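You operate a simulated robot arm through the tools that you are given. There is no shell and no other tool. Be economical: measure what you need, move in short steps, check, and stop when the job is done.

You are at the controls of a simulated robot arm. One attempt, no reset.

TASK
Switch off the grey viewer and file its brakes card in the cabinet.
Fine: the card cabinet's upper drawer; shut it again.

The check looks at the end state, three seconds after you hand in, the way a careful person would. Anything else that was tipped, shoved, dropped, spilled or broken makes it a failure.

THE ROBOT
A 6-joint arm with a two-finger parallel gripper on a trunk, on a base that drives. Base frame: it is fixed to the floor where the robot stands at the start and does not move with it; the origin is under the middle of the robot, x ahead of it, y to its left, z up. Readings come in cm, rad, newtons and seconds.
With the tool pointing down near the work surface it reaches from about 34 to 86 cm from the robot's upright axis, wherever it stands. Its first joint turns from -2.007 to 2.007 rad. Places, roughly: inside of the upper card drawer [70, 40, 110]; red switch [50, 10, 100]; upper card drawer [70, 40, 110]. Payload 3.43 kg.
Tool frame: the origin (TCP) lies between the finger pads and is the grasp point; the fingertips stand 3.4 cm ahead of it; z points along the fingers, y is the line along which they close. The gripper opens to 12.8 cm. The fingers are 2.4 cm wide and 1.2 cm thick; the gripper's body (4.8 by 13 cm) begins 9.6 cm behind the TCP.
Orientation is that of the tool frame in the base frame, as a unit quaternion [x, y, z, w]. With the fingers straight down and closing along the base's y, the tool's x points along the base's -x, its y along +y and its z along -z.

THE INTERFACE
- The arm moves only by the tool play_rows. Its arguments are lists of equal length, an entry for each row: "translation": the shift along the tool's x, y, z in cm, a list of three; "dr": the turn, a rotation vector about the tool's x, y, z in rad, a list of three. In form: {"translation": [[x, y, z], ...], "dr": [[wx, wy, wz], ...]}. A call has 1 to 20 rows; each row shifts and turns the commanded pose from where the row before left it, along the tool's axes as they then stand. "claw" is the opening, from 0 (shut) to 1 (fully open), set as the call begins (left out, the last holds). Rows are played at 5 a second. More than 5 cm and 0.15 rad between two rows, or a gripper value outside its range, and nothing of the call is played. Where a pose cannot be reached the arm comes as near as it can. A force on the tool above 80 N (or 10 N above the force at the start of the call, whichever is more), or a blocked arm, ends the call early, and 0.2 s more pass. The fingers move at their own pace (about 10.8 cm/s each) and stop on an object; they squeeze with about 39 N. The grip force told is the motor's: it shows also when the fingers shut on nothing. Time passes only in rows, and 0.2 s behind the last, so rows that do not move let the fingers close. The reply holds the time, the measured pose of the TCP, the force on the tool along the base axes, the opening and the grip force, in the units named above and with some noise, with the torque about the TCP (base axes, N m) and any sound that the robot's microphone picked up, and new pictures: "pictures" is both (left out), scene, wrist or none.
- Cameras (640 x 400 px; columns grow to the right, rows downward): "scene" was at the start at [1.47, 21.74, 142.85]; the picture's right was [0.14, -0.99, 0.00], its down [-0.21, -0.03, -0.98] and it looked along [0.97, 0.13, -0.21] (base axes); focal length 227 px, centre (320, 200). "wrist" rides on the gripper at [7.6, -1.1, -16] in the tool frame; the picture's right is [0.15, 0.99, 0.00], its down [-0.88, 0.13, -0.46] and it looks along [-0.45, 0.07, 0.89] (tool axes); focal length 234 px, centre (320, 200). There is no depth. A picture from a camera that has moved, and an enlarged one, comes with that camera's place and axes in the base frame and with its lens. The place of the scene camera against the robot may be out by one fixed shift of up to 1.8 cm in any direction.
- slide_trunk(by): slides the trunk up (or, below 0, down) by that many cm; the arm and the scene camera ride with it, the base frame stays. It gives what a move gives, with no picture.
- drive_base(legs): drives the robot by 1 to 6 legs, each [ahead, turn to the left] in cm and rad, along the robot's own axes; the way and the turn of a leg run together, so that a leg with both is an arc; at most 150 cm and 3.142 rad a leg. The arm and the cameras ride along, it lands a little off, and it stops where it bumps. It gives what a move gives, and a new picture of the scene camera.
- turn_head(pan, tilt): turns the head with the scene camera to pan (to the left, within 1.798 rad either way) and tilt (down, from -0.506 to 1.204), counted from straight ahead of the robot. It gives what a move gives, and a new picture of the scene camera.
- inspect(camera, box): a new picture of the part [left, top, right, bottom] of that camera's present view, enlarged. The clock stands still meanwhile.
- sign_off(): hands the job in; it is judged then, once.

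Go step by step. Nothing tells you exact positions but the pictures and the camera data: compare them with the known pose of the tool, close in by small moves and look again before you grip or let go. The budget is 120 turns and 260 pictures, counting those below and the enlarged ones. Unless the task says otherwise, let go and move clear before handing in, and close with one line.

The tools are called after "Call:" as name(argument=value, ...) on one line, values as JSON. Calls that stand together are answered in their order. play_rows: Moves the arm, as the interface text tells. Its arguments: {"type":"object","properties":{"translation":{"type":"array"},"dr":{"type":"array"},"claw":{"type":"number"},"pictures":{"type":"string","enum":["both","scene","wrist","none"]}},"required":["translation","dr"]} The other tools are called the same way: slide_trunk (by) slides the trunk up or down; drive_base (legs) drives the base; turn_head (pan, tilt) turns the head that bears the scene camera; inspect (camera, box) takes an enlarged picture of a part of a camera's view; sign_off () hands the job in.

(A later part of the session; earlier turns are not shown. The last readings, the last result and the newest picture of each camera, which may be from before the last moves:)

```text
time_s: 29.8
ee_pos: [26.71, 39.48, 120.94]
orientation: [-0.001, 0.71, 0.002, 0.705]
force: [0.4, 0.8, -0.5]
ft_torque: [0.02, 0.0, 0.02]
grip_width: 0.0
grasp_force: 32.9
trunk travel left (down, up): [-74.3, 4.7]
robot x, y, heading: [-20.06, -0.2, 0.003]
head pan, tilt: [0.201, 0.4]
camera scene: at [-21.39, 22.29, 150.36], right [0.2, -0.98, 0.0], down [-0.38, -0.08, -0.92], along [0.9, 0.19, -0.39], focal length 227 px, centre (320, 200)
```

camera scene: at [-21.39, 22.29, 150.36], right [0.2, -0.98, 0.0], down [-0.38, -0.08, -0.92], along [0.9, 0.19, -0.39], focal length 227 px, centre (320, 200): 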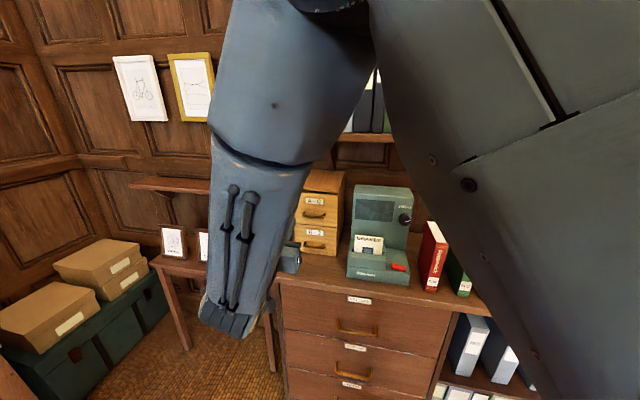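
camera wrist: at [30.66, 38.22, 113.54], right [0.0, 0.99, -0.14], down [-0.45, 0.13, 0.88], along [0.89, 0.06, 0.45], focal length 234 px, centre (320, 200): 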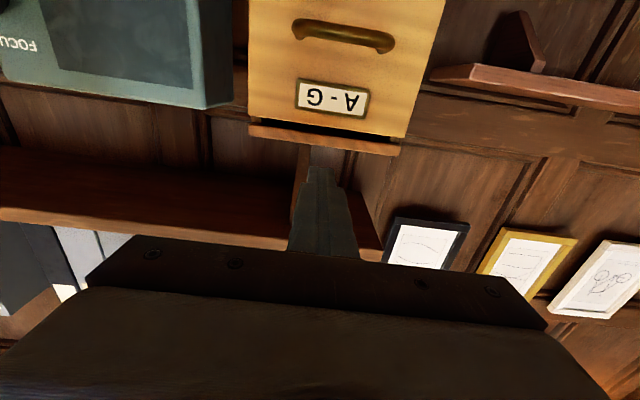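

Handle bar recomputes to about [53.8, 39.4, 110]. I move to about 8 cm in front of it at that height, rolling the gripper a quarter turn and opening the claw partly.

Call:
play_rows(translation=[[2.2, 0, 3.2], [2.2, 0, 3.2], [2.2, 0, 3.2], [2.2, 0, 3.2], [2.2, 0, 3.2], [0, 0, 0], [0, 0, 0], [0, 0, 0], [0, 0, 0], [0, 0, 0], [0, 0, 0], [0, 0, 0], [0, 0, 0], [0, 0, 0], [0, 0, 0], [0, 0, 0], [0, 0, 0]], dr=[[0, 0, 0], [0, 0, 0], [0, 0, 0], [0, 0, 0], [0, 0, 0], [0, 0, 0.143], [0, 0, 0.143], [0, 0, 0.143], [0, 0, 0.143], [0, 0, 0.143], [0, 0, 0.143], [0, 0, 0.143], [0, 0, 0.143], [0, 0, 0.143], [0, 0, 0.143], [0, 0, 0.141], [0, 0, 0]], claw=0.35)

```text
time_s: 33.4
ee_pos: [57.09, 66.77, 129.69]
orientation: [0.503, 0.513, 0.489, 0.495]
force: [1.1, 0.0, -0.3]
ft_torque: [0.01, 0.03, 0.02]
grip_width: 4.48
grasp_force: 0.1
out of reach, approached as far as the arm can: row 7, 8, 9, 10, 11, 12, 13, 14, 16
trunk travel left (down, up): [-74.3, 4.7]
robot x, y, heading: [-19.74, -0.09, 0.003]
head pan, tilt: [0.201, 0.4]
camera scene: at [-21.4, 22.29, 150.37], right [0.2, -0.98, 0.0], down [-0.38, -0.08, -0.92], along [0.9, 0.19, -0.39], focal length 227 px, centre (320, 200)
camera wrist: at [40.96, 74.22, 128.89], right [0.03, 0.16, 0.99], down [-0.45, -0.88, 0.16], along [0.89, -0.44, 0.05], focal length 234 px, centre (320, 200)
```

scene: 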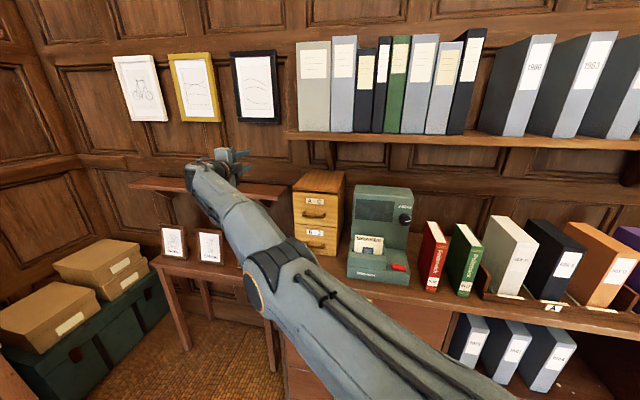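
wrist: 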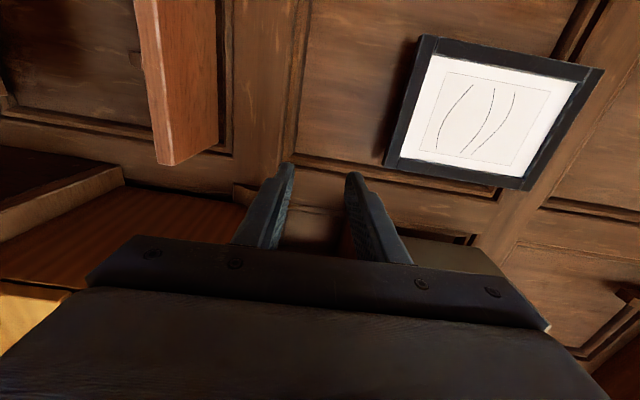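

The roll flipped the arm into another branch, and it now stands at [57, 67, 130] above the left shelf. I retreat back and up with one small step to see how the pose responds.

Call:
play_rows(translation=[[0, 2, -4]], dr=[[0, 0, 0]], pictures="none")

```text
time_s: 33.8
ee_pos: [54.24, 68.45, 132.07]
orientation: [0.502, 0.506, 0.495, 0.497]
force: [0.9, 0.0, 0.4]
ft_torque: [0.03, -0.03, 0.0]
grip_width: 4.51
grasp_force: 0.1
out of reach, approached as far as the arm can: row 1
trunk travel left (down, up): [-74.3, 4.7]
robot x, y, heading: [-19.98, -0.37, 0.0]
head pan, tilt: [0.201, 0.4]
```

The commanded pose isn't reachable with that roll from here. I back off and unroll to the known good pose.

Call:
play_rows(translation=[[0, 2.5, -4], [0, 2.5, -4], [0, 2.5, -4], [0, 0, 0], [0, 0, 0], [0, 0, 0], [0, 0, 0], [0, 0, 0], [0, 0, 0], [0, 0, 0], [0, 0, 0], [0, 0, 0], [0, 0, 0], [0, 0, 0], [0, 0, 0]], dr=[[0, 0, 0], [0, 0, 0], [0, 0, 0], [0, 0, -0.143], [0, 0, -0.143], [0, 0, -0.143], [0, 0, -0.143], [0, 0, -0.143], [0, 0, -0.143], [0, 0, -0.143], [0, 0, -0.143], [0, 0, -0.143], [0, 0, -0.143], [0, 0, -0.141], [0, 0, 0]], pictures="scene")

```text
time_s: 37.0
ee_pos: [44.89, 72.46, 140.38]
orientation: [0.0, 0.71, 0.001, 0.705]
force: [1.0, -1.6, -0.3]
ft_torque: [0.01, -0.01, 0.0]
grip_width: 4.48
grasp_force: 0.2
out of reach, approached as far as the arm can: row 1, 2, 3
trunk travel left (down, up): [-74.3, 4.7]
robot x, y, heading: [-20.13, 0.19, 0.005]
head pan, tilt: [0.201, 0.4]
camera scene: at [-21.39, 22.31, 150.36], right [0.2, -0.98, 0.0], down [-0.38, -0.08, -0.92], along [0.9, 0.19, -0.39], focal length 227 px, centre (320, 200)
```

scene: 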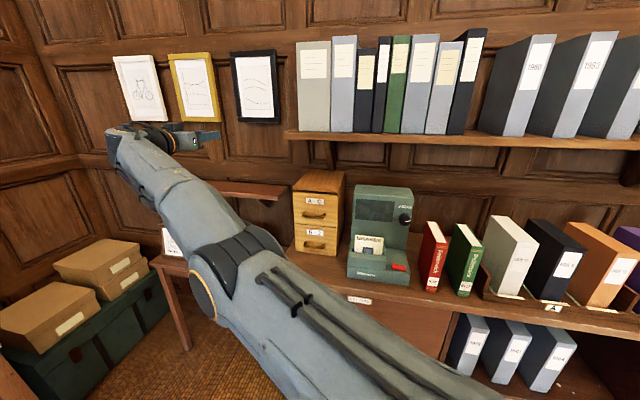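

The arm is back at an unrolled horizontal pose at [45, 72, 140], with the elbow low. I move sideways to y≈39.5 at this height and check.

Call:
play_rows(translation=[[0, -4.7, -0.5], [0, -4.7, -0.5], [0, -4.7, -0.5], [0, -4.7, 0], [0, -4.7, 0], [0, -4.7, 0], [0, -4.7, 0], [0, 0, 0]], dr=[[0, 0, 0], [0, 0, 0], [0, 0, 0], [0, 0, 0], [0, 0, 0], [0, 0, 0], [0, 0, 0], [0, 0, 0]], pictures="scene")

```text
time_s: 38.8
ee_pos: [57.21, 62.46, 146.86]
orientation: [0.001, 0.71, 0.001, 0.704]
force: [-0.3, -0.6, 0.1]
ft_torque: [0.03, 0.0, 0.01]
grip_width: 4.49
grasp_force: 0.1
out of reach, approached as far as the arm can: row 1, 2, 3, 4, 5, 6, 7
trunk travel left (down, up): [-74.3, 4.7]
robot x, y, heading: [-20.32, -0.2, 0.005]
head pan, tilt: [0.201, 0.4]
camera scene: at [-21.39, 22.29, 150.37], right [0.2, -0.98, 0.0], down [-0.38, -0.08, -0.92], along [0.9, 0.19, -0.39], focal length 227 px, centre (320, 200)
```

scene: 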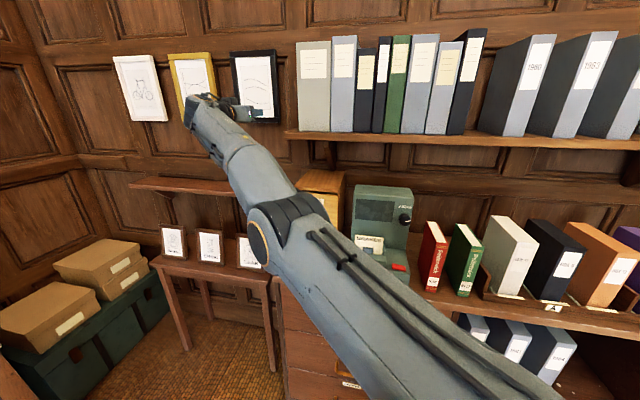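

This branch is stuck near a wrist limit. I pitch the tool back toward pointing down, which should free the wrist, and look.

Call:
play_rows(translation=[[0, 0, -2], [0, 0, -2], [0, 0, -1], [0, 0, -1], [0, 0, -1], [0, 0, -1], [0, 0, 0]], dr=[[0, 0.15, 0], [0, 0.15, 0], [0, 0.15, 0], [0, 0.15, 0], [0, 0.15, 0], [0, 0.15, 0], [0, 0, 0]], pictures="scene")

```text
time_s: 40.4
ee_pos: [43.67, 56.75, 144.07]
orientation: [-0.001, 0.945, 0.002, 0.326]
force: [-0.1, -0.9, 0.3]
ft_torque: [0.05, 0.05, 0.03]
grip_width: 4.48
grasp_force: 0.0
out of reach, approached as far as the arm can: row 2, 3, 4, 5, 6
trunk travel left (down, up): [-74.3, 4.7]
robot x, y, heading: [-20.01, 0.17, 0.002]
head pan, tilt: [0.201, 0.4]
camera scene: at [-21.42, 22.23, 150.37], right [0.2, -0.98, 0.0], down [-0.38, -0.08, -0.92], along [0.9, 0.19, -0.39], focal length 227 px, centre (320, 200)
```

scene: 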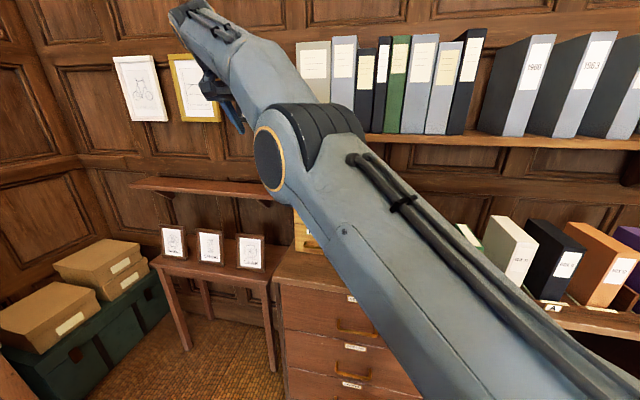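

The elbow is now flipped below. I finish pitching the tool straight down, then work in free space to get the elbow back up.

Call:
play_rows(translation=[[0, 0, 0], [0, 0, 0], [0, 0, 0], [0, 0, 0], [0, 0, 0], [0, 0, 0]], dr=[[0, 0.15, 0], [0, 0.15, 0], [0, 0.15, 0], [0, 0.15, 0], [0, 0.064, 0], [0, 0, 0]], pictures="scene")

```text
time_s: 41.8
ee_pos: [36.07, 49.62, 137.91]
orientation: [-0.001, 1.0, 0.001, 0.0]
force: [0.0, 0.0, -0.8]
ft_torque: [-0.03, 0.0, 0.02]
grip_width: 4.51
grasp_force: 0.0
out of reach, approached as far as the arm can: row 1, 2, 3, 4, 5
trunk travel left (down, up): [-74.3, 4.7]
robot x, y, heading: [-20.24, 0.19, 0.002]
head pan, tilt: [0.201, 0.4]
camera scene: at [-21.37, 22.31, 150.36], right [0.2, -0.98, 0.0], down [-0.38, -0.08, -0.92], along [0.9, 0.19, -0.39], focal length 227 px, centre (320, 200)
```

scene: 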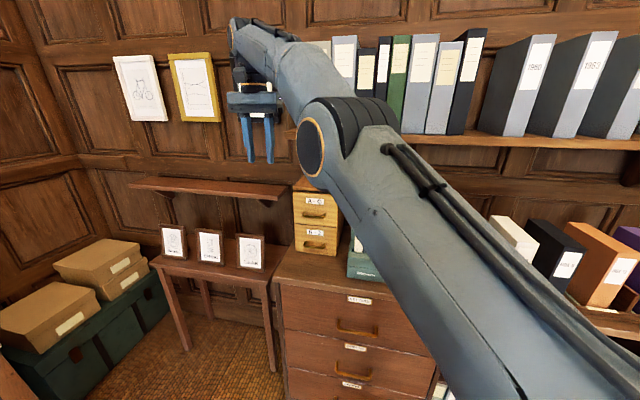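

I now swing left into free floor space and stretch outward and down so the elbow passes through straight.

Call:
play_rows(translation=[[1.5, 3.8, 1], [1.5, 3.8, 1], [1.5, 3.8, 1], [1.5, 3.8, 1], [1.5, 3.8, 1], [1.5, 3.8, 1], [1.5, 3.8, 1], [0, 0, 0]], dr=[[0, 0, 0], [0, 0, 0], [0, 0, 0], [0, 0, 0], [0, 0, 0], [0, 0, 0], [0, 0, 0], [0, 0, 0]], pictures="scene")

```text
time_s: 43.6
ee_pos: [20.03, 69.08, 126.46]
orientation: [-0.001, 1.0, 0.001, 0.0]
force: [0.2, 0.4, -0.2]
ft_torque: [0.0, -0.07, 0.0]
grip_width: 4.47
grasp_force: 0.1
out of reach, approached as far as the arm can: row 1, 2, 3, 4, 5, 6, 7
trunk travel left (down, up): [-74.3, 4.7]
robot x, y, heading: [-20.15, 0.12, 0.002]
head pan, tilt: [0.201, 0.4]
camera scene: at [-21.41, 22.32, 150.36], right [0.2, -0.98, 0.0], down [-0.38, -0.08, -0.92], along [0.9, 0.19, -0.39], focal length 227 px, centre (320, 200)
```

scene: 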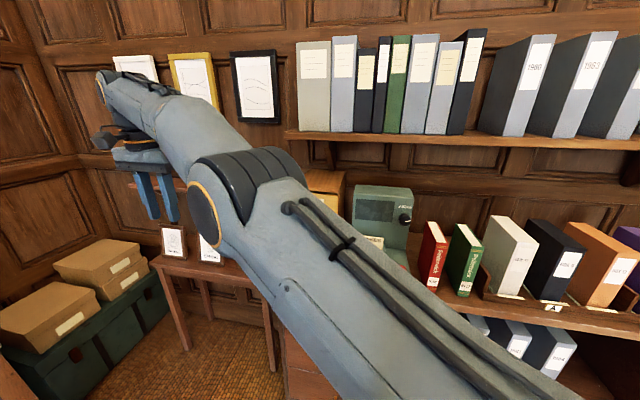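

Continuing outward and down to straighten the elbow.

Call:
play_rows(translation=[[-0.8, 3.5, 2.5], [-0.8, 3.5, 2.5], [-0.8, 3.5, 2.5], [-0.8, 3.5, 2.5], [-0.8, 3.5, 2.5], [0, 0, 0]], dr=[[0, 0, 0], [0, 0, 0], [0, 0, 0], [0, 0, 0], [0, 0, 0], [0, 0, 0]], pictures="scene")

```text
time_s: 45.0
ee_pos: [18.55, 73.53, 115.83]
orientation: [0.0, 1.0, 0.001, 0.0]
force: [0.0, -0.4, -0.1]
ft_torque: [0.03, -0.02, 0.01]
grip_width: 4.49
grasp_force: 0.0
out of reach, approached as far as the arm can: row 1, 2, 3, 4, 5
trunk travel left (down, up): [-74.3, 4.7]
robot x, y, heading: [-20.43, -0.42, -0.001]
head pan, tilt: [0.201, 0.4]
camera scene: at [-21.39, 22.31, 150.36], right [0.2, -0.98, 0.0], down [-0.38, -0.08, -0.92], along [0.9, 0.19, -0.39], focal length 227 px, centre (320, 200)
```

scene: 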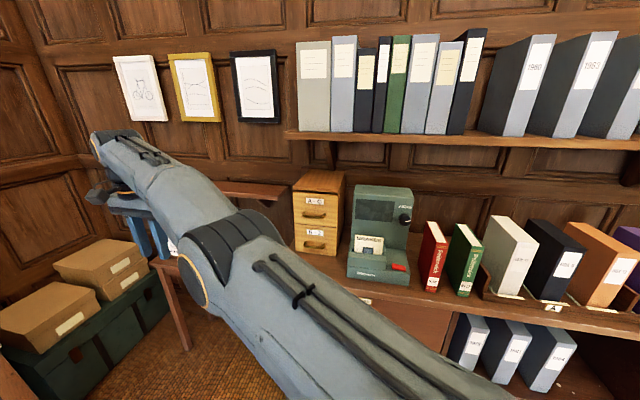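

Call:
play_rows(translation=[[0, 1, 4], [0, 1, 4], [0, 1, 4], [0, 1, 4], [0, 1, 4], [0, 0, 0]], dr=[[0, 0, 0], [0, 0, 0], [0, 0, 0], [0, 0, 0], [0, 0, 0], [0, 0, 0]], pictures="scene")

```text
time_s: 46.4
ee_pos: [17.33, 76.07, 95.77]
orientation: [-0.001, 1.0, 0.001, 0.0]
force: [0.3, -0.9, -0.1]
ft_torque: [0.0, -0.02, -0.01]
grip_width: 4.48
grasp_force: 0.1
out of reach, approached as far as the arm can: row 2, 3, 4, 5
trunk travel left (down, up): [-74.3, 4.7]
robot x, y, heading: [-20.05, 0.11, 0.006]
head pan, tilt: [0.201, 0.4]
camera scene: at [-21.39, 22.32, 150.36], right [0.2, -0.98, 0.0], down [-0.38, -0.08, -0.92], along [0.9, 0.19, -0.39], focal length 227 px, centre (320, 200)
```

scene: 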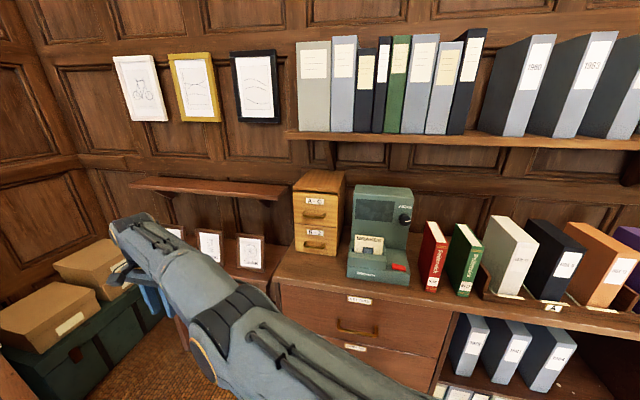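

The arm is nearly straight now. I pull inward at this height to see which way the elbow bends.

Call:
play_rows(translation=[[-1, 2, 3], [-1, 2, 3], [1.8, -4, 0], [1.8, -4, 0], [1.8, -4, 0], [0, 0, 0]], dr=[[0, 0, 0], [0, 0, 0], [0, 0, 0], [0, 0, 0], [0, 0, 0], [0, 0, 0]], pictures="scene")

```text
time_s: 47.8
ee_pos: [17.34, 75.56, 90.21]
orientation: [-0.001, 1.0, 0.0, 0.0]
force: [0.1, -0.2, 0.4]
ft_torque: [0.01, -0.02, -0.01]
grip_width: 4.48
grasp_force: 0.0
out of reach, approached as far as the arm can: row 1, 2, 3, 4, 5
trunk travel left (down, up): [-74.3, 4.7]
robot x, y, heading: [-19.79, 0.0, 0.004]
head pan, tilt: [0.201, 0.4]
camera scene: at [-21.39, 22.31, 150.36], right [0.2, -0.98, 0.0], down [-0.38, -0.08, -0.92], along [0.9, 0.19, -0.39], focal length 227 px, centre (320, 200)
```

scene: 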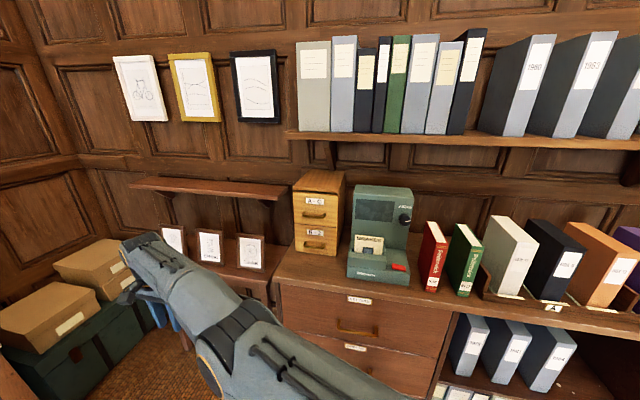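

Blocked at the singularity by the wrist limit. I tilt the fingers a little back toward the robot, which should force the elbow upward.

Call:
play_rows(translation=[[0, 0, 0], [0, 0, 0], [0, 0, 0], [0, 0, 0], [0, 0, 0]], dr=[[0.13, 0.063, 0], [0.13, 0.063, 0], [0.13, 0.063, 0], [0.13, 0.063, 0], [0, 0, 0]], pictures="scene")

```text
time_s: 49.0
ee_pos: [11.27, 63.07, 92.0]
orientation: [-0.001, 0.959, -0.256, -0.124]
force: [-0.5, 0.4, 0.4]
ft_torque: [0.01, -0.01, -0.01]
grip_width: 4.45
grasp_force: 0.0
out of reach, approached as far as the arm can: row 1, 2, 3, 4
trunk travel left (down, up): [-74.3, 4.7]
robot x, y, heading: [-20.34, 0.0, -0.0]
head pan, tilt: [0.201, 0.4]
camera scene: at [-21.4, 22.29, 150.37], right [0.2, -0.98, 0.0], down [-0.38, -0.08, -0.92], along [0.9, 0.19, -0.39], focal length 227 px, centre (320, 200)
```

scene: 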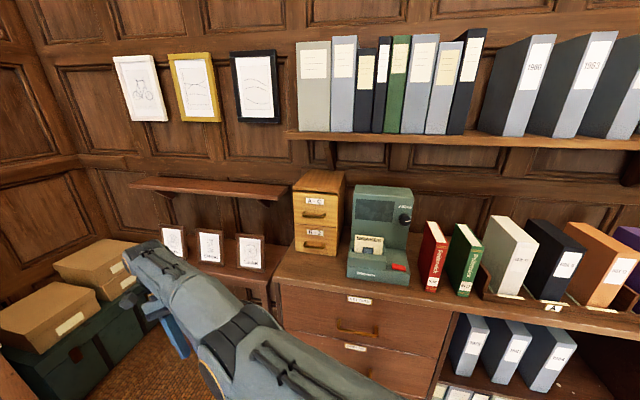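

The elbow seems slightly hyperextended; downward moves bend it the right way. I untilt the tool and go well down in the free space at left, then look.

Call:
play_rows(translation=[[0, 0, 0], [0, 0, 0], [0, 0, 0], [0, 0, 0], [0, 0, 4.8], [0, 0, 4.8], [0, 0, 4.8], [0, 0, 4.8], [0, 0, 4.8], [0, 0, 4.8], [0, 0, 0]], dr=[[-0.13, -0.063, 0], [-0.13, -0.063, 0], [-0.13, -0.063, 0], [-0.13, -0.063, 0], [0, 0, 0], [0, 0, 0], [0, 0, 0], [0, 0, 0], [0, 0, 0], [0, 0, 0], [0, 0, 0]], pictures="both")

```text
time_s: 51.4
ee_pos: [9.75, 59.8, 84.7]
orientation: [-0.001, 0.943, -0.3, -0.146]
force: [-0.2, -0.1, -0.3]
ft_torque: [-0.04, 0.02, 0.0]
grip_width: 4.5
grasp_force: 0.1
out of reach, approached as far as the arm can: row 1, 2, 3, 4, 5, 6, 7, 8, 9, 10
trunk travel left (down, up): [-74.3, 4.7]
robot x, y, heading: [-20.03, 0.06, 0.003]
head pan, tilt: [0.201, 0.4]
camera scene: at [-21.39, 22.32, 150.36], right [0.2, -0.98, 0.0], down [-0.38, -0.08, -0.92], along [0.9, 0.19, -0.39], focal length 227 px, centre (320, 200)
camera wrist: at [6.99, 68.55, 99.89], right [-0.23, 0.82, -0.52], down [0.96, 0.29, 0.04], along [0.18, -0.49, -0.85], focal length 234 px, centre (320, 200)
```

scene: 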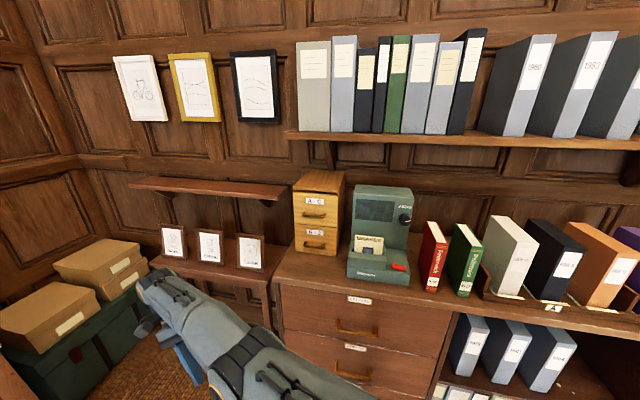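
wrist: 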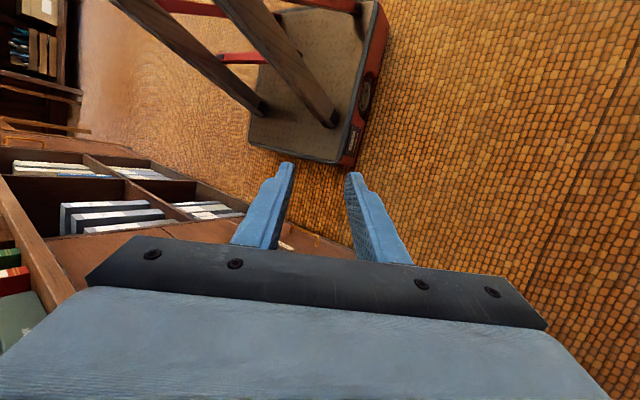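

The response is puzzling, so I probe with small steps: a slight untilt only.

Call:
play_rows(translation=[[0, 0, 0], [0, 0, 0], [0, 0, 0]], dr=[[-0.045, -0.022, 0], [-0.045, -0.022, 0], [0, 0, 0]], pictures="none")

Call:
play_rows(translation=[[0, 0, -2], [0, 0, -2], [0, 0, 0]], dr=[[0, 0, 0], [0, 0, 0], [0, 0, 0]], pictures="none")

```text
time_s: 52.2
ee_pos: [9.85, 59.65, 84.75]
orientation: [-0.001, 0.943, -0.3, -0.146]
force: [-0.3, -0.4, -0.4]
ft_torque: [-0.02, -0.02, 0.06]
grip_width: 4.48
grasp_force: 0.1
out of reach, approached as far as the arm can: row 1, 2
trunk travel left (down, up): [-74.3, 4.7]
robot x, y, heading: [-20.13, -0.26, 0.007]
head pan, tilt: [0.201, 0.4]
```

```text
time_s: 53.0
ee_pos: [10.1, 60.5, 87.31]
orientation: [-0.002, 0.943, -0.3, -0.147]
force: [-0.4, -0.4, -0.3]
ft_torque: [0.0, 0.0, 0.03]
grip_width: 4.47
grasp_force: 0.2
out of reach, approached as far as the arm can: row 1, 2
trunk travel left (down, up): [-74.3, 4.7]
robot x, y, heading: [-20.32, -0.12, 0.004]
head pan, tilt: [0.201, 0.4]
```

I believe the elbow sits exactly straight (singular). I command a motion equal to bending the elbow downward: forearm and tool swinging down and in together.

Call:
play_rows(translation=[[0.19, -0.4, 4.0], [0.19, -0.4, 4.0], [0.19, -0.4, 4.0], [0.19, -0.4, 4.0], [0, 0, 0]], dr=[[0.134, 0.065, 0], [0.134, 0.065, 0], [0.134, 0.065, 0], [0.134, 0.065, 0], [0, 0, 0]], pictures="scene")

```text
time_s: 54.2
ee_pos: [2.05, 44.14, 79.74]
orientation: [-0.001, 0.804, -0.535, -0.26]
force: [-0.1, 0.2, -0.1]
ft_torque: [0.0, -0.01, -0.05]
grip_width: 4.45
grasp_force: 0.0
out of reach, approached as far as the arm can: row 1, 2, 3, 4
trunk travel left (down, up): [-74.3, 4.7]
robot x, y, heading: [-20.22, -0.31, 0.001]
head pan, tilt: [0.201, 0.4]
camera scene: at [-21.39, 22.31, 150.36], right [0.2, -0.98, 0.0], down [-0.38, -0.08, -0.92], along [0.9, 0.19, -0.39], focal length 227 px, centre (320, 200)
```

scene: 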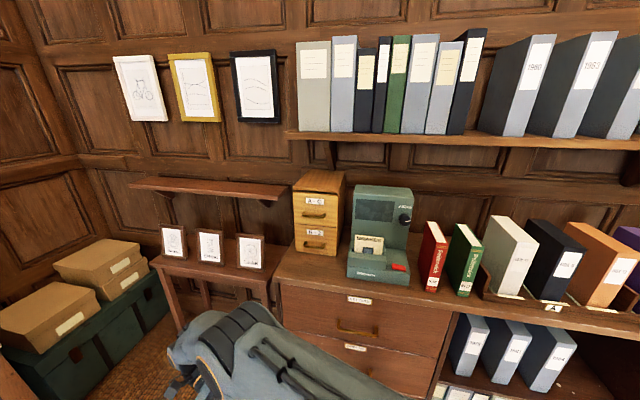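

The elbow now bends the right way. I untilt the tool while moving outward.

Call:
play_rows(translation=[[0, 0, 0], [0, 0, 0], [0, 0, 0], [0, 0, 0], [0, 0, 0], [0, 0, 0], [0, 0, 0], [0, 0, 0], [0, 0, 0], [0, 0, 0]], dr=[[-0.13, -0.063, 0], [-0.13, -0.063, 0], [-0.13, -0.063, 0], [-0.13, -0.063, 0], [-0.13, -0.063, 0], [-0.13, -0.063, 0], [-0.13, -0.063, 0], [-0.13, -0.063, 0], [-0.108, -0.052, 0], [0, 0, 0]], pictures="scene")

```text
time_s: 56.4
ee_pos: [2.08, 44.15, 79.83]
orientation: [-0.001, 1.0, 0.0, 0.001]
force: [-0.1, 0.0, 0.0]
ft_torque: [0.06, 0.0, 0.01]
grip_width: 4.47
grasp_force: 0.0
trunk travel left (down, up): [-74.3, 4.7]
robot x, y, heading: [-20.23, -0.14, 0.003]
head pan, tilt: [0.201, 0.4]
camera scene: at [-21.39, 22.3, 150.36], right [0.2, -0.98, 0.0], down [-0.38, -0.08, -0.92], along [0.9, 0.19, -0.39], focal length 227 px, centre (320, 200)
```

scene: 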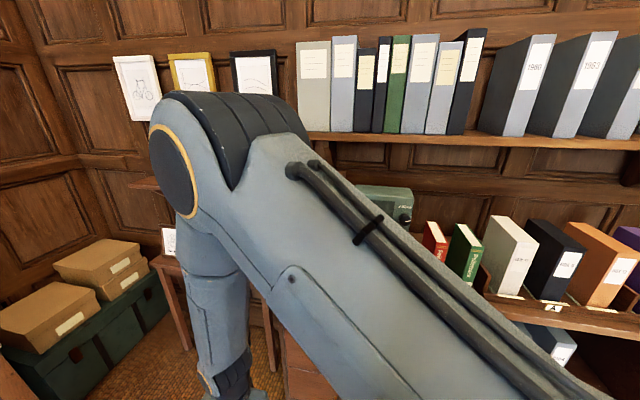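

The arm is healthy again (elbow up, no limit flags). I raise it and yaw the tool −90° so the fingers will close fore-aft, a posture that suits both the handle and the card.

Call:
play_rows(translation=[[0, 0, -4.8], [0, 0, -4.8], [0, 0, -4.8], [0, 0, -4.8], [0, 0, -4.8], [0, 0, -4.8], [0, 0, -4.8], [0, 0, -4.8], [0, 0, -4.8], [0, 0, 0]], dr=[[0, 0, 0], [0, 0, 0], [0, 0, 0], [0, 0, 0], [0, 0, 0], [0, 0, 0], [0, 0, 0], [0, 0, 0], [0, 0, 0], [0, 0, 0]], pictures="none")

Call:
play_rows(translation=[[0, 0, 0], [0, 0, 0], [0, 0, 0]], dr=[[0, 0, -0.14], [0, 0, -0.14], [0, 0, -0.14]], pictures="none")

```text
time_s: 58.6
ee_pos: [2.13, 44.04, 123.12]
orientation: [-0.001, 1.0, 0.0, 0.0]
force: [0.2, 0.2, -0.4]
ft_torque: [0.01, -0.01, -0.02]
grip_width: 4.49
grasp_force: 0.0
trunk travel left (down, up): [-74.3, 4.7]
robot x, y, heading: [-20.07, -0.28, 0.004]
head pan, tilt: [0.201, 0.4]
```

```text
time_s: 59.4
ee_pos: [2.08, 44.06, 122.91]
orientation: [-0.211, 0.978, 0.0, -0.001]
force: [-1.1, 0.9, 0.3]
ft_torque: [-0.01, -0.02, -0.03]
grip_width: 4.47
grasp_force: 0.1
trunk travel left (down, up): [-74.3, 4.7]
robot x, y, heading: [-19.74, -0.04, 0.003]
head pan, tilt: [0.201, 0.4]
```

No limit flags. I complete the yaw and move in front of the cabinet.

Call:
play_rows(translation=[[0, 0, 0], [0, 0, 0], [0, 0, 0], [0, 0, 0], [0, 0, 0], [0, 0, 0], [0, 0, 0], [0, 0, 0], [0, 0, 0]], dr=[[0, 0, -0.144], [0, 0, -0.144], [0, 0, -0.144], [0, 0, -0.144], [0, 0, -0.144], [0, 0, -0.144], [0, 0, -0.144], [0, 0, -0.143], [0, 0, 0]], pictures="none")

```text
time_s: 61.4
ee_pos: [2.16, 44.19, 122.97]
orientation: [0.708, -0.706, 0.0, 0.0]
force: [0.3, -0.1, -0.8]
ft_torque: [-0.01, 0.02, -0.01]
grip_width: 4.5
grasp_force: 0.0
trunk travel left (down, up): [-74.3, 4.7]
robot x, y, heading: [-19.73, 0.05, 0.005]
head pan, tilt: [0.201, 0.4]
```

Call:
play_rows(translation=[[0.575, -4.7, -0.25], [0.575, -4.7, -0.25], [0.575, -4.7, -0.25], [0.575, -4.7, -0.25], [0.575, -4.7, -0.25], [0.575, -4.7, -0.25], [0.575, -4.7, -0.25], [0.575, -4.7, -0.25], [0, 0, 0]], dr=[[0, 0, 0], [0, 0, 0], [0, 0, 0], [0, 0, 0], [0, 0, 0], [0, 0, 0], [0, 0, 0], [0, 0, 0], [0, 0, 0]], claw=0.5)

```text
time_s: 63.4
ee_pos: [39.87, 39.49, 124.95]
orientation: [0.708, -0.707, 0.0, 0.001]
force: [0.0, 0.3, -0.1]
ft_torque: [0.01, 0.02, 0.02]
grip_width: 6.39
grasp_force: 0.0
trunk travel left (down, up): [-74.3, 4.7]
robot x, y, heading: [-20.13, 0.14, 0.004]
head pan, tilt: [0.201, 0.4]
camera scene: at [-21.36, 22.3, 150.36], right [0.2, -0.98, 0.0], down [-0.38, -0.08, -0.92], along [0.9, 0.19, -0.39], focal length 227 px, centre (320, 200)
camera wrist: at [40.92, 31.9, 141.03], right [-0.99, -0.15, 0.0], down [-0.13, 0.88, 0.46], along [-0.07, 0.45, -0.89], focal length 234 px, centre (320, 200)
```

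scene: 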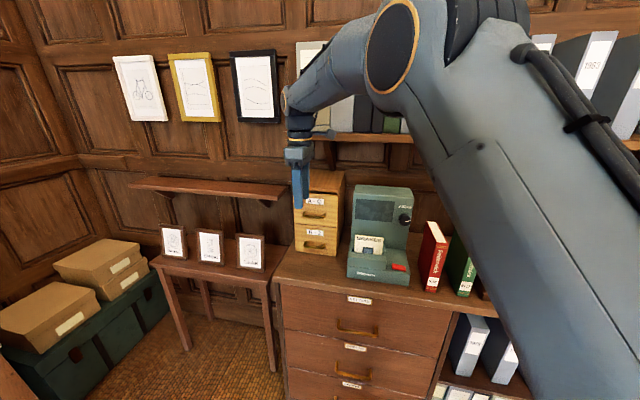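
wrist: 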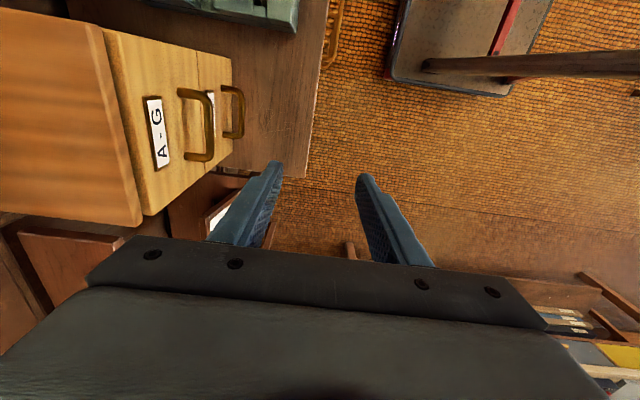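

A good view of cabinet and handle from the side. I zoom in to measure the handle's standoff.

Call:
inspect(camera="wrist", box=[80, 20, 300, 230])

```text
1.90 times, centred on (190, 125) of wrist
camera zoom: at [40.92, 31.9, 141.03], right [-0.99, -0.15, 0.0], down [-0.13, 0.88, 0.46], along [-0.07, 0.45, -0.89], focal length 446 px, centre (568, 343)
```

zoom: 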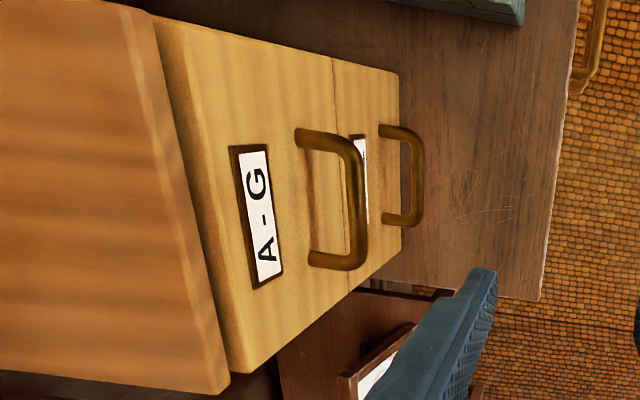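

Handle bar at [53.9, 39.4, 110], drawer face at x≈57.5, so about 3 cm clear behind the bar. I tilt the gripper 0.5 rad forward, set a 2.8 cm opening and line up to straddle the bar from above-front.

Call:
play_rows(translation=[[0, 0, 0], [0, 0, 0], [0, 0, 0], [0, 0, 0], [0, -1.7, 3.2], [0, -1.7, 3.2], [0, -1.7, 3.2], [0, 0, 0]], dr=[[0.125, 0, 0], [0.125, 0, 0], [0.125, 0, 0], [0.125, 0, 0], [0, 0, 0], [0, 0, 0], [0, 0, 0], [0, 0, 0]], claw=0.22, pictures="wrist")

Call:
inspect(camera="scene", box=[260, 140, 380, 260])

```text
time_s: 65.2
ee_pos: [48.8, 39.65, 118.87]
orientation: [0.685, -0.685, 0.175, -0.175]
force: [-0.8, 0.7, 0.0]
ft_torque: [-0.01, -0.01, 0.04]
grip_width: 2.8
grasp_force: 0.1
trunk travel left (down, up): [-74.3, 4.7]
robot x, y, heading: [-20.16, -0.05, 0.002]
head pan, tilt: [0.201, 0.4]
camera wrist: at [42.11, 32.0, 133.57], right [-0.87, -0.15, -0.47], down [-0.33, 0.88, 0.34], along [0.37, 0.45, -0.81], focal length 234 px, centre (320, 200)
```

wrist: 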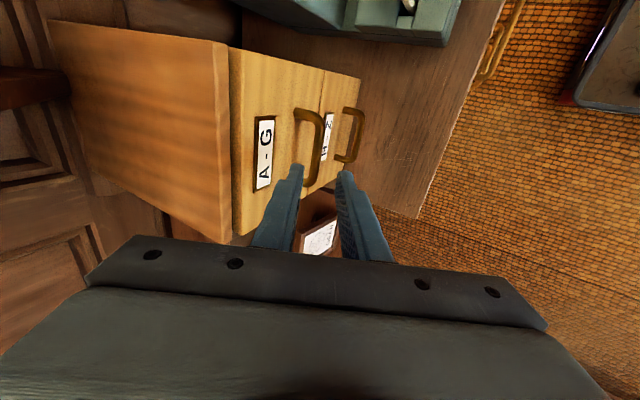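

```text
3.33 times, centred on (320, 200) of scene
camera zoom: at [-21.37, 22.31, 150.36], right [0.2, -0.98, 0.0], down [-0.38, -0.08, -0.92], along [0.9, 0.19, -0.39], focal length 757 px, centre (320, 200)
```

zoom: 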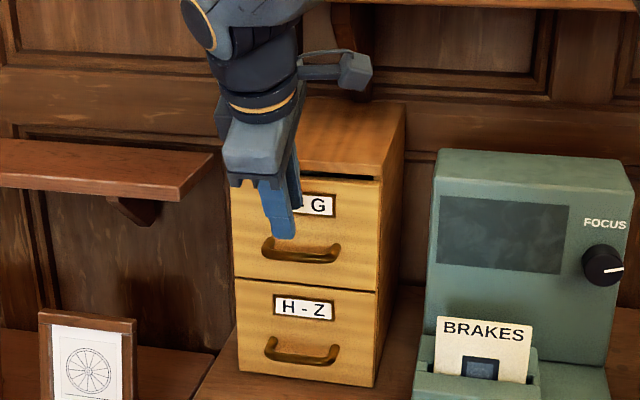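

Lined up. I advance 4.5 cm along the fingers and check.

Call:
play_rows(translation=[[0.4, 0, 2.2], [0, 0, 2.3], [0, 0, 0]], dr=[[0, 0, 0], [0, 0, 0], [0, 0, 0]], pictures="none")

Call:
inspect(camera="wrist", box=[220, 70, 420, 260])

Call:
inspect(camera="scene", box=[290, 180, 350, 240])

```text
time_s: 66.0
ee_pos: [51.1, 39.15, 115.09]
orientation: [0.686, -0.685, 0.175, -0.175]
force: [1.1, -0.6, 0.2]
ft_torque: [-0.01, 0.02, 0.0]
grip_width: 2.84
grasp_force: 0.1
trunk travel left (down, up): [-74.3, 4.7]
robot x, y, heading: [-19.72, 0.26, 0.005]
head pan, tilt: [0.201, 0.4]
```

```text
2.11 times, centred on (320, 165) of wrist
camera zoom: at [44.4, 31.59, 129.58], right [-0.87, -0.15, -0.47], down [-0.33, 0.88, 0.34], along [0.37, 0.45, -0.81], focal length 493 px, centre (320, 274)
```

zoom: 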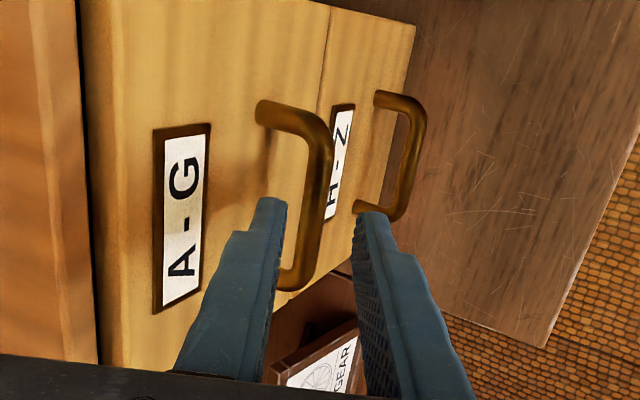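

```text
6.67 times, centred on (320, 210) of scene
camera zoom: at [-21.38, 22.3, 150.36], right [0.2, -0.98, 0.0], down [-0.38, -0.08, -0.92], along [0.9, 0.19, -0.39], focal length 1514 px, centre (320, 133)
```

zoom: 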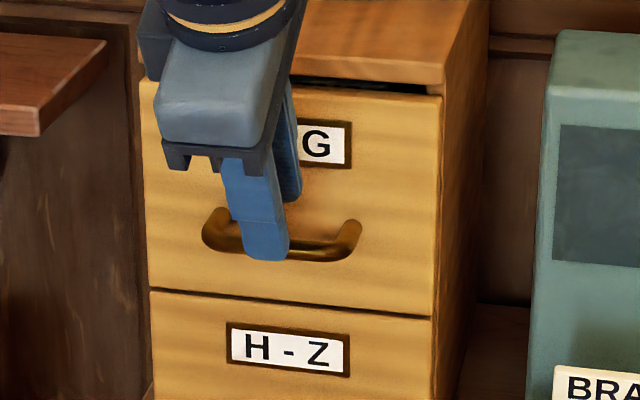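

The bar will pass between the fingers. I advance 3.3 cm more in steps.

Call:
play_rows(translation=[[0, 0, 1.1], [0, 0, 1.1], [0, 0, 1.0], [0, 0, 0]], dr=[[0, 0, 0], [0, 0, 0], [0, 0, 0], [0, 0, 0]], pictures="none")

Call:
inspect(camera="wrist", box=[220, 70, 420, 260])

Call:
inspect(camera="scene", box=[290, 180, 350, 240])

```text
time_s: 67.0
ee_pos: [52.55, 39.06, 112.19]
orientation: [0.686, -0.685, 0.174, -0.175]
force: [0.3, -0.8, -0.1]
ft_torque: [0.03, -0.02, -0.04]
grip_width: 2.83
grasp_force: 0.1
trunk travel left (down, up): [-74.3, 4.7]
robot x, y, heading: [-19.67, -0.53, 0.001]
head pan, tilt: [0.201, 0.4]
```

```text
2.11 times, centred on (320, 165) of wrist
camera zoom: at [45.89, 31.58, 126.8], right [-0.87, -0.15, -0.47], down [-0.33, 0.88, 0.34], along [0.37, 0.45, -0.81], focal length 493 px, centre (320, 274)
```

zoom: 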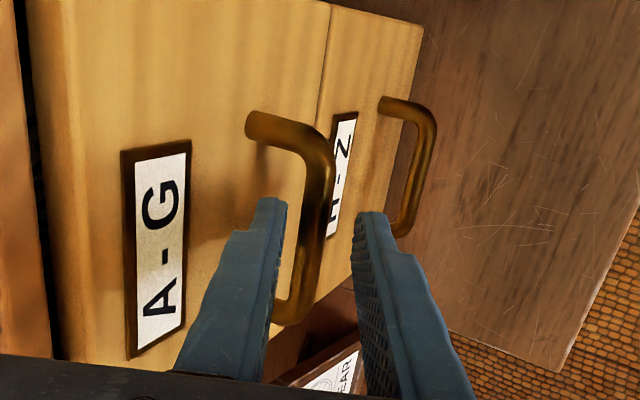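

```text
6.67 times, centred on (320, 210) of scene
camera zoom: at [-21.38, 22.3, 150.37], right [0.2, -0.98, 0.0], down [-0.38, -0.08, -0.92], along [0.9, 0.19, -0.39], focal length 1514 px, centre (320, 133)
```

zoom: 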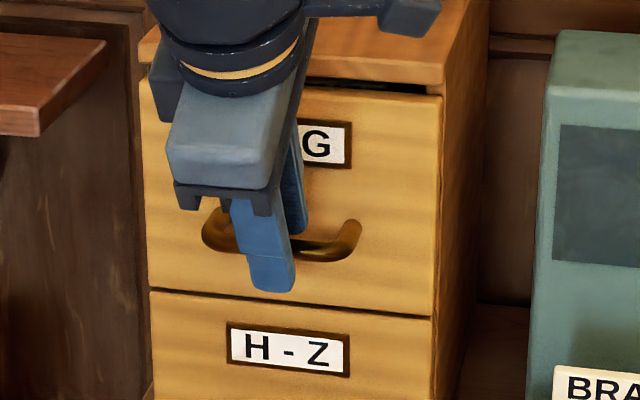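

The bar is between the fingers. I close on it.

Call:
play_rows(translation=[[0, 0, 0], [0, 0, 0], [0, 0, 0]], dr=[[0, 0, 0], [0, 0, 0], [0, 0, 0]], claw=0, pictures="none")

Call:
inspect(camera="wrist", box=[220, 70, 420, 260])

```text
time_s: 67.8
ee_pos: [52.58, 39.12, 112.35]
orientation: [0.686, -0.684, 0.176, -0.176]
force: [2.8, -0.6, 13.2]
ft_torque: [-0.26, -0.31, 0.73]
grip_width: 1.16
grasp_force: 44.7
trunk travel left (down, up): [-74.3, 4.7]
robot x, y, heading: [-19.79, 0.05, 0.006]
head pan, tilt: [0.201, 0.4]
```

```text
2.11 times, centred on (320, 165) of wrist
camera zoom: at [45.88, 31.57, 126.94], right [-0.87, -0.15, -0.48], down [-0.34, 0.88, 0.34], along [0.37, 0.45, -0.81], focal length 493 px, centre (320, 274)
```

zoom: 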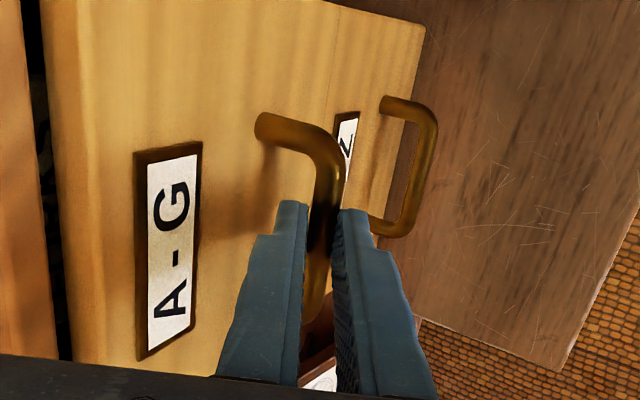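

Gripped (1.2 cm bar). I pull the drawer straight out, 6 cm first.

Call:
play_rows(translation=[[0, 0.88, -0.48], [0, 1.756, -0.96], [0, 1.756, -0.96], [0, 0.88, -0.48], [0, 0, 0]], dr=[[0, 0, 0], [0, 0, 0], [0, 0, 0], [0, 0, 0], [0, 0, 0]])

```text
time_s: 69.0
ee_pos: [46.37, 39.17, 112.28]
orientation: [0.686, -0.684, 0.175, -0.176]
force: [-0.8, 1.3, 31.6]
ft_torque: [-0.68, -0.51, 0.4]
grip_width: 1.17
grasp_force: 44.9
trunk travel left (down, up): [-74.3, 4.7]
robot x, y, heading: [-20.16, 0.11, 0.009]
head pan, tilt: [0.201, 0.4]
camera scene: at [-21.54, 22.23, 150.38], right [0.2, -0.98, 0.0], down [-0.38, -0.08, -0.92], along [0.9, 0.19, -0.39], focal length 227 px, centre (320, 200)
camera wrist: at [39.64, 31.59, 126.92], right [-0.87, -0.15, -0.48], down [-0.34, 0.88, 0.34], along [0.37, 0.45, -0.81], focal length 234 px, centre (320, 200)
```

scene: 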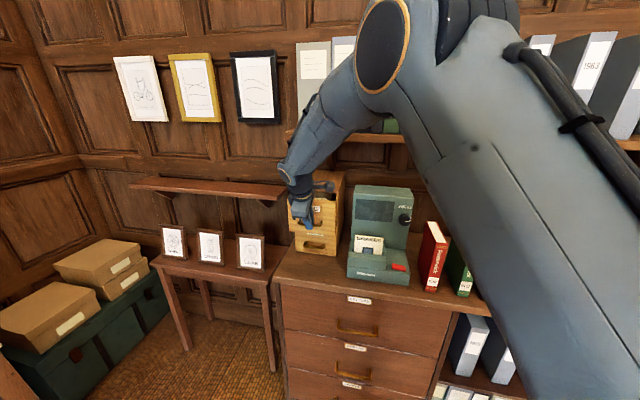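
wrist: 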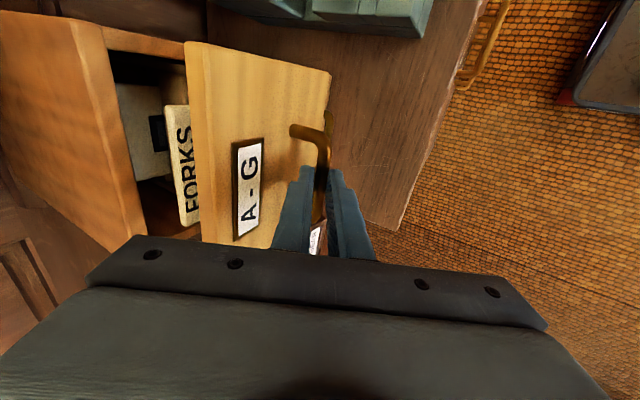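

The drawer slides out and shows a FORKS card and others inside. I ease the slight downward load and pull 8 cm more.

Call:
play_rows(translation=[[0, 0.78, -0.65], [0, 1.7, -1.0], [0, 1.756, -0.96], [0, 1.756, -0.96], [0, 0.88, -0.48], [0, 0, 0]], dr=[[0, 0, 0], [0, 0, 0], [0, 0, 0], [0, 0, 0], [0, 0, 0], [0, 0, 0]])

```text
time_s: 70.4
ee_pos: [38.41, 39.2, 112.38]
orientation: [0.686, -0.684, 0.174, -0.175]
force: [-2.3, 9.6, 5.5]
ft_torque: [0.41, -0.06, 0.96]
grip_width: 1.16
grasp_force: 44.6
trunk travel left (down, up): [-74.3, 4.7]
robot x, y, heading: [-19.77, -0.11, 0.004]
head pan, tilt: [0.201, 0.4]
camera scene: at [-21.43, 22.35, 150.35], right [0.2, -0.98, 0.0], down [-0.38, -0.08, -0.92], along [0.9, 0.19, -0.39], focal length 227 px, centre (320, 200)
camera wrist: at [31.76, 31.67, 126.97], right [-0.87, -0.15, -0.47], down [-0.33, 0.88, 0.34], along [0.36, 0.45, -0.81], focal length 234 px, centre (320, 200)
```

scene: 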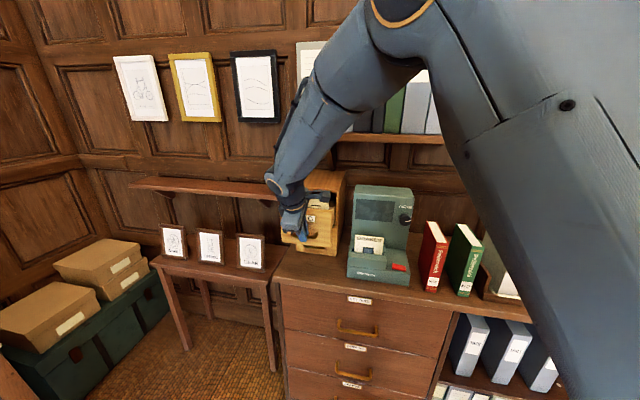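
wrist: 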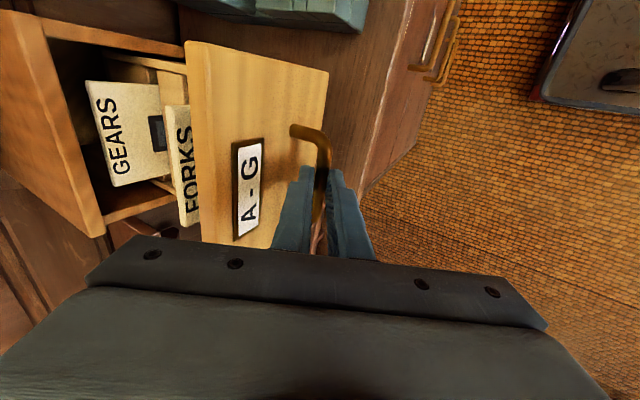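

The drawer is open about 14 cm, with FORKS and GEARS cards standing in it. I release the handle, back off along the fingers and rise for a look inside.

Call:
play_rows(translation=[[0, 0, 0], [0, 0, 0], [0, 0, -2], [0, 0, -3], [0, 0, -4], [0, 0, 0]], dr=[[0, 0, 0], [0, 0, 0], [0, 0, 0], [0, 0, 0], [0, 0, 0], [0, 0, 0]], claw=0.25)

```text
time_s: 71.8
ee_pos: [34.12, 39.28, 120.4]
orientation: [0.686, -0.685, 0.175, -0.175]
force: [-0.8, 0.7, 0.5]
ft_torque: [-0.05, 0.02, -0.02]
grip_width: 3.2
grasp_force: 0.0
trunk travel left (down, up): [-74.3, 4.7]
robot x, y, heading: [-19.81, 0.09, 0.004]
head pan, tilt: [0.201, 0.4]
camera scene: at [-21.4, 22.29, 150.37], right [0.2, -0.98, 0.0], down [-0.38, -0.08, -0.92], along [0.9, 0.19, -0.39], focal length 227 px, centre (320, 200)
camera wrist: at [27.49, 31.58, 134.98], right [-0.87, -0.15, -0.47], down [-0.33, 0.88, 0.34], along [0.37, 0.45, -0.81], focal length 234 px, centre (320, 200)
```

scene: 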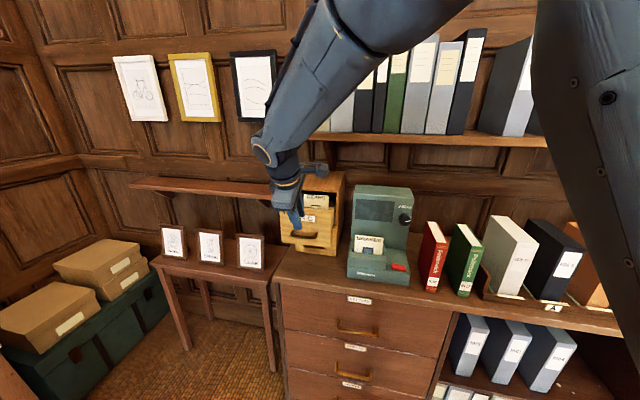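
wrist: 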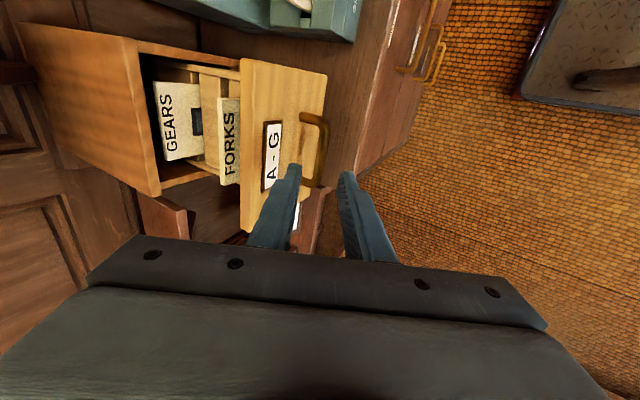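

Call:
play_rows(translation=[[0, -1.6, -2.93], [0, -1.6, -2.93], [0, -1.6, -2.93], [0, 0, 0], [0, 0, 0], [0, 0, 0], [0, 0, 0], [0, -3.5, 0], [0, -3.5, 0], [0, -3, 0], [0, 0, 0]], dr=[[0, 0, 0], [0, 0, 0], [0, 0, 0], [-0.125, 0, 0], [-0.125, 0, 0], [-0.125, 0, 0], [-0.125, 0, 0], [0, 0, 0], [0, 0, 0], [0, 0, 0], [0, 0, 0]])

Call:
inspect(camera="wrist", box=[140, 20, 360, 240])

```text
time_s: 74.2
ee_pos: [44.35, 38.92, 130.34]
orientation: [0.708, -0.707, 0.0, 0.002]
force: [0.1, -0.5, -1.2]
ft_torque: [0.0, -0.02, 0.0]
grip_width: 3.19
grasp_force: 0.0
trunk travel left (down, up): [-74.3, 4.7]
robot x, y, heading: [-20.03, 0.16, -0.002]
head pan, tilt: [0.201, 0.4]
camera scene: at [-21.37, 22.32, 150.36], right [0.2, -0.98, 0.0], down [-0.38, -0.08, -0.92], along [0.9, 0.19, -0.39], focal length 227 px, centre (320, 200)
camera wrist: at [45.49, 31.45, 146.27], right [-0.99, -0.15, 0.0], down [-0.13, 0.88, 0.46], along [-0.07, 0.45, -0.89], focal length 234 px, centre (320, 200)
```

scene: 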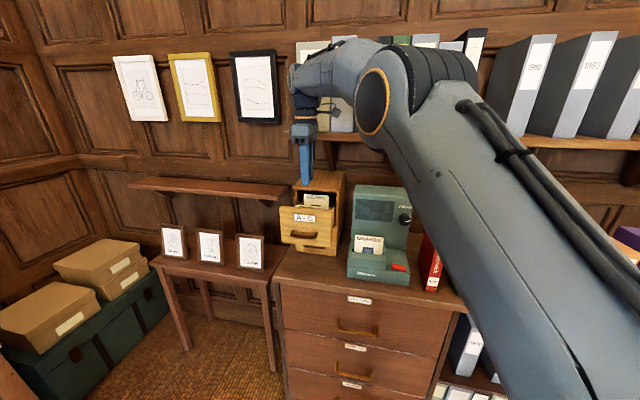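
wrist: 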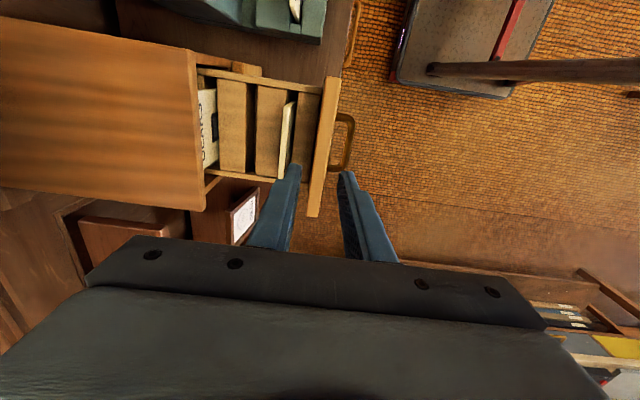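

```text
1.82 times, centred on (250, 130) of wrist
camera zoom: at [45.49, 31.45, 146.27], right [-0.99, -0.15, 0.0], down [-0.13, 0.88, 0.46], along [-0.07, 0.45, -0.89], focal length 426 px, centre (447, 327)
```

zoom: 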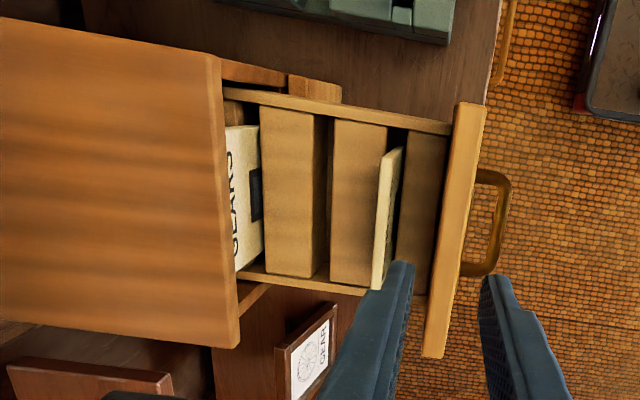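

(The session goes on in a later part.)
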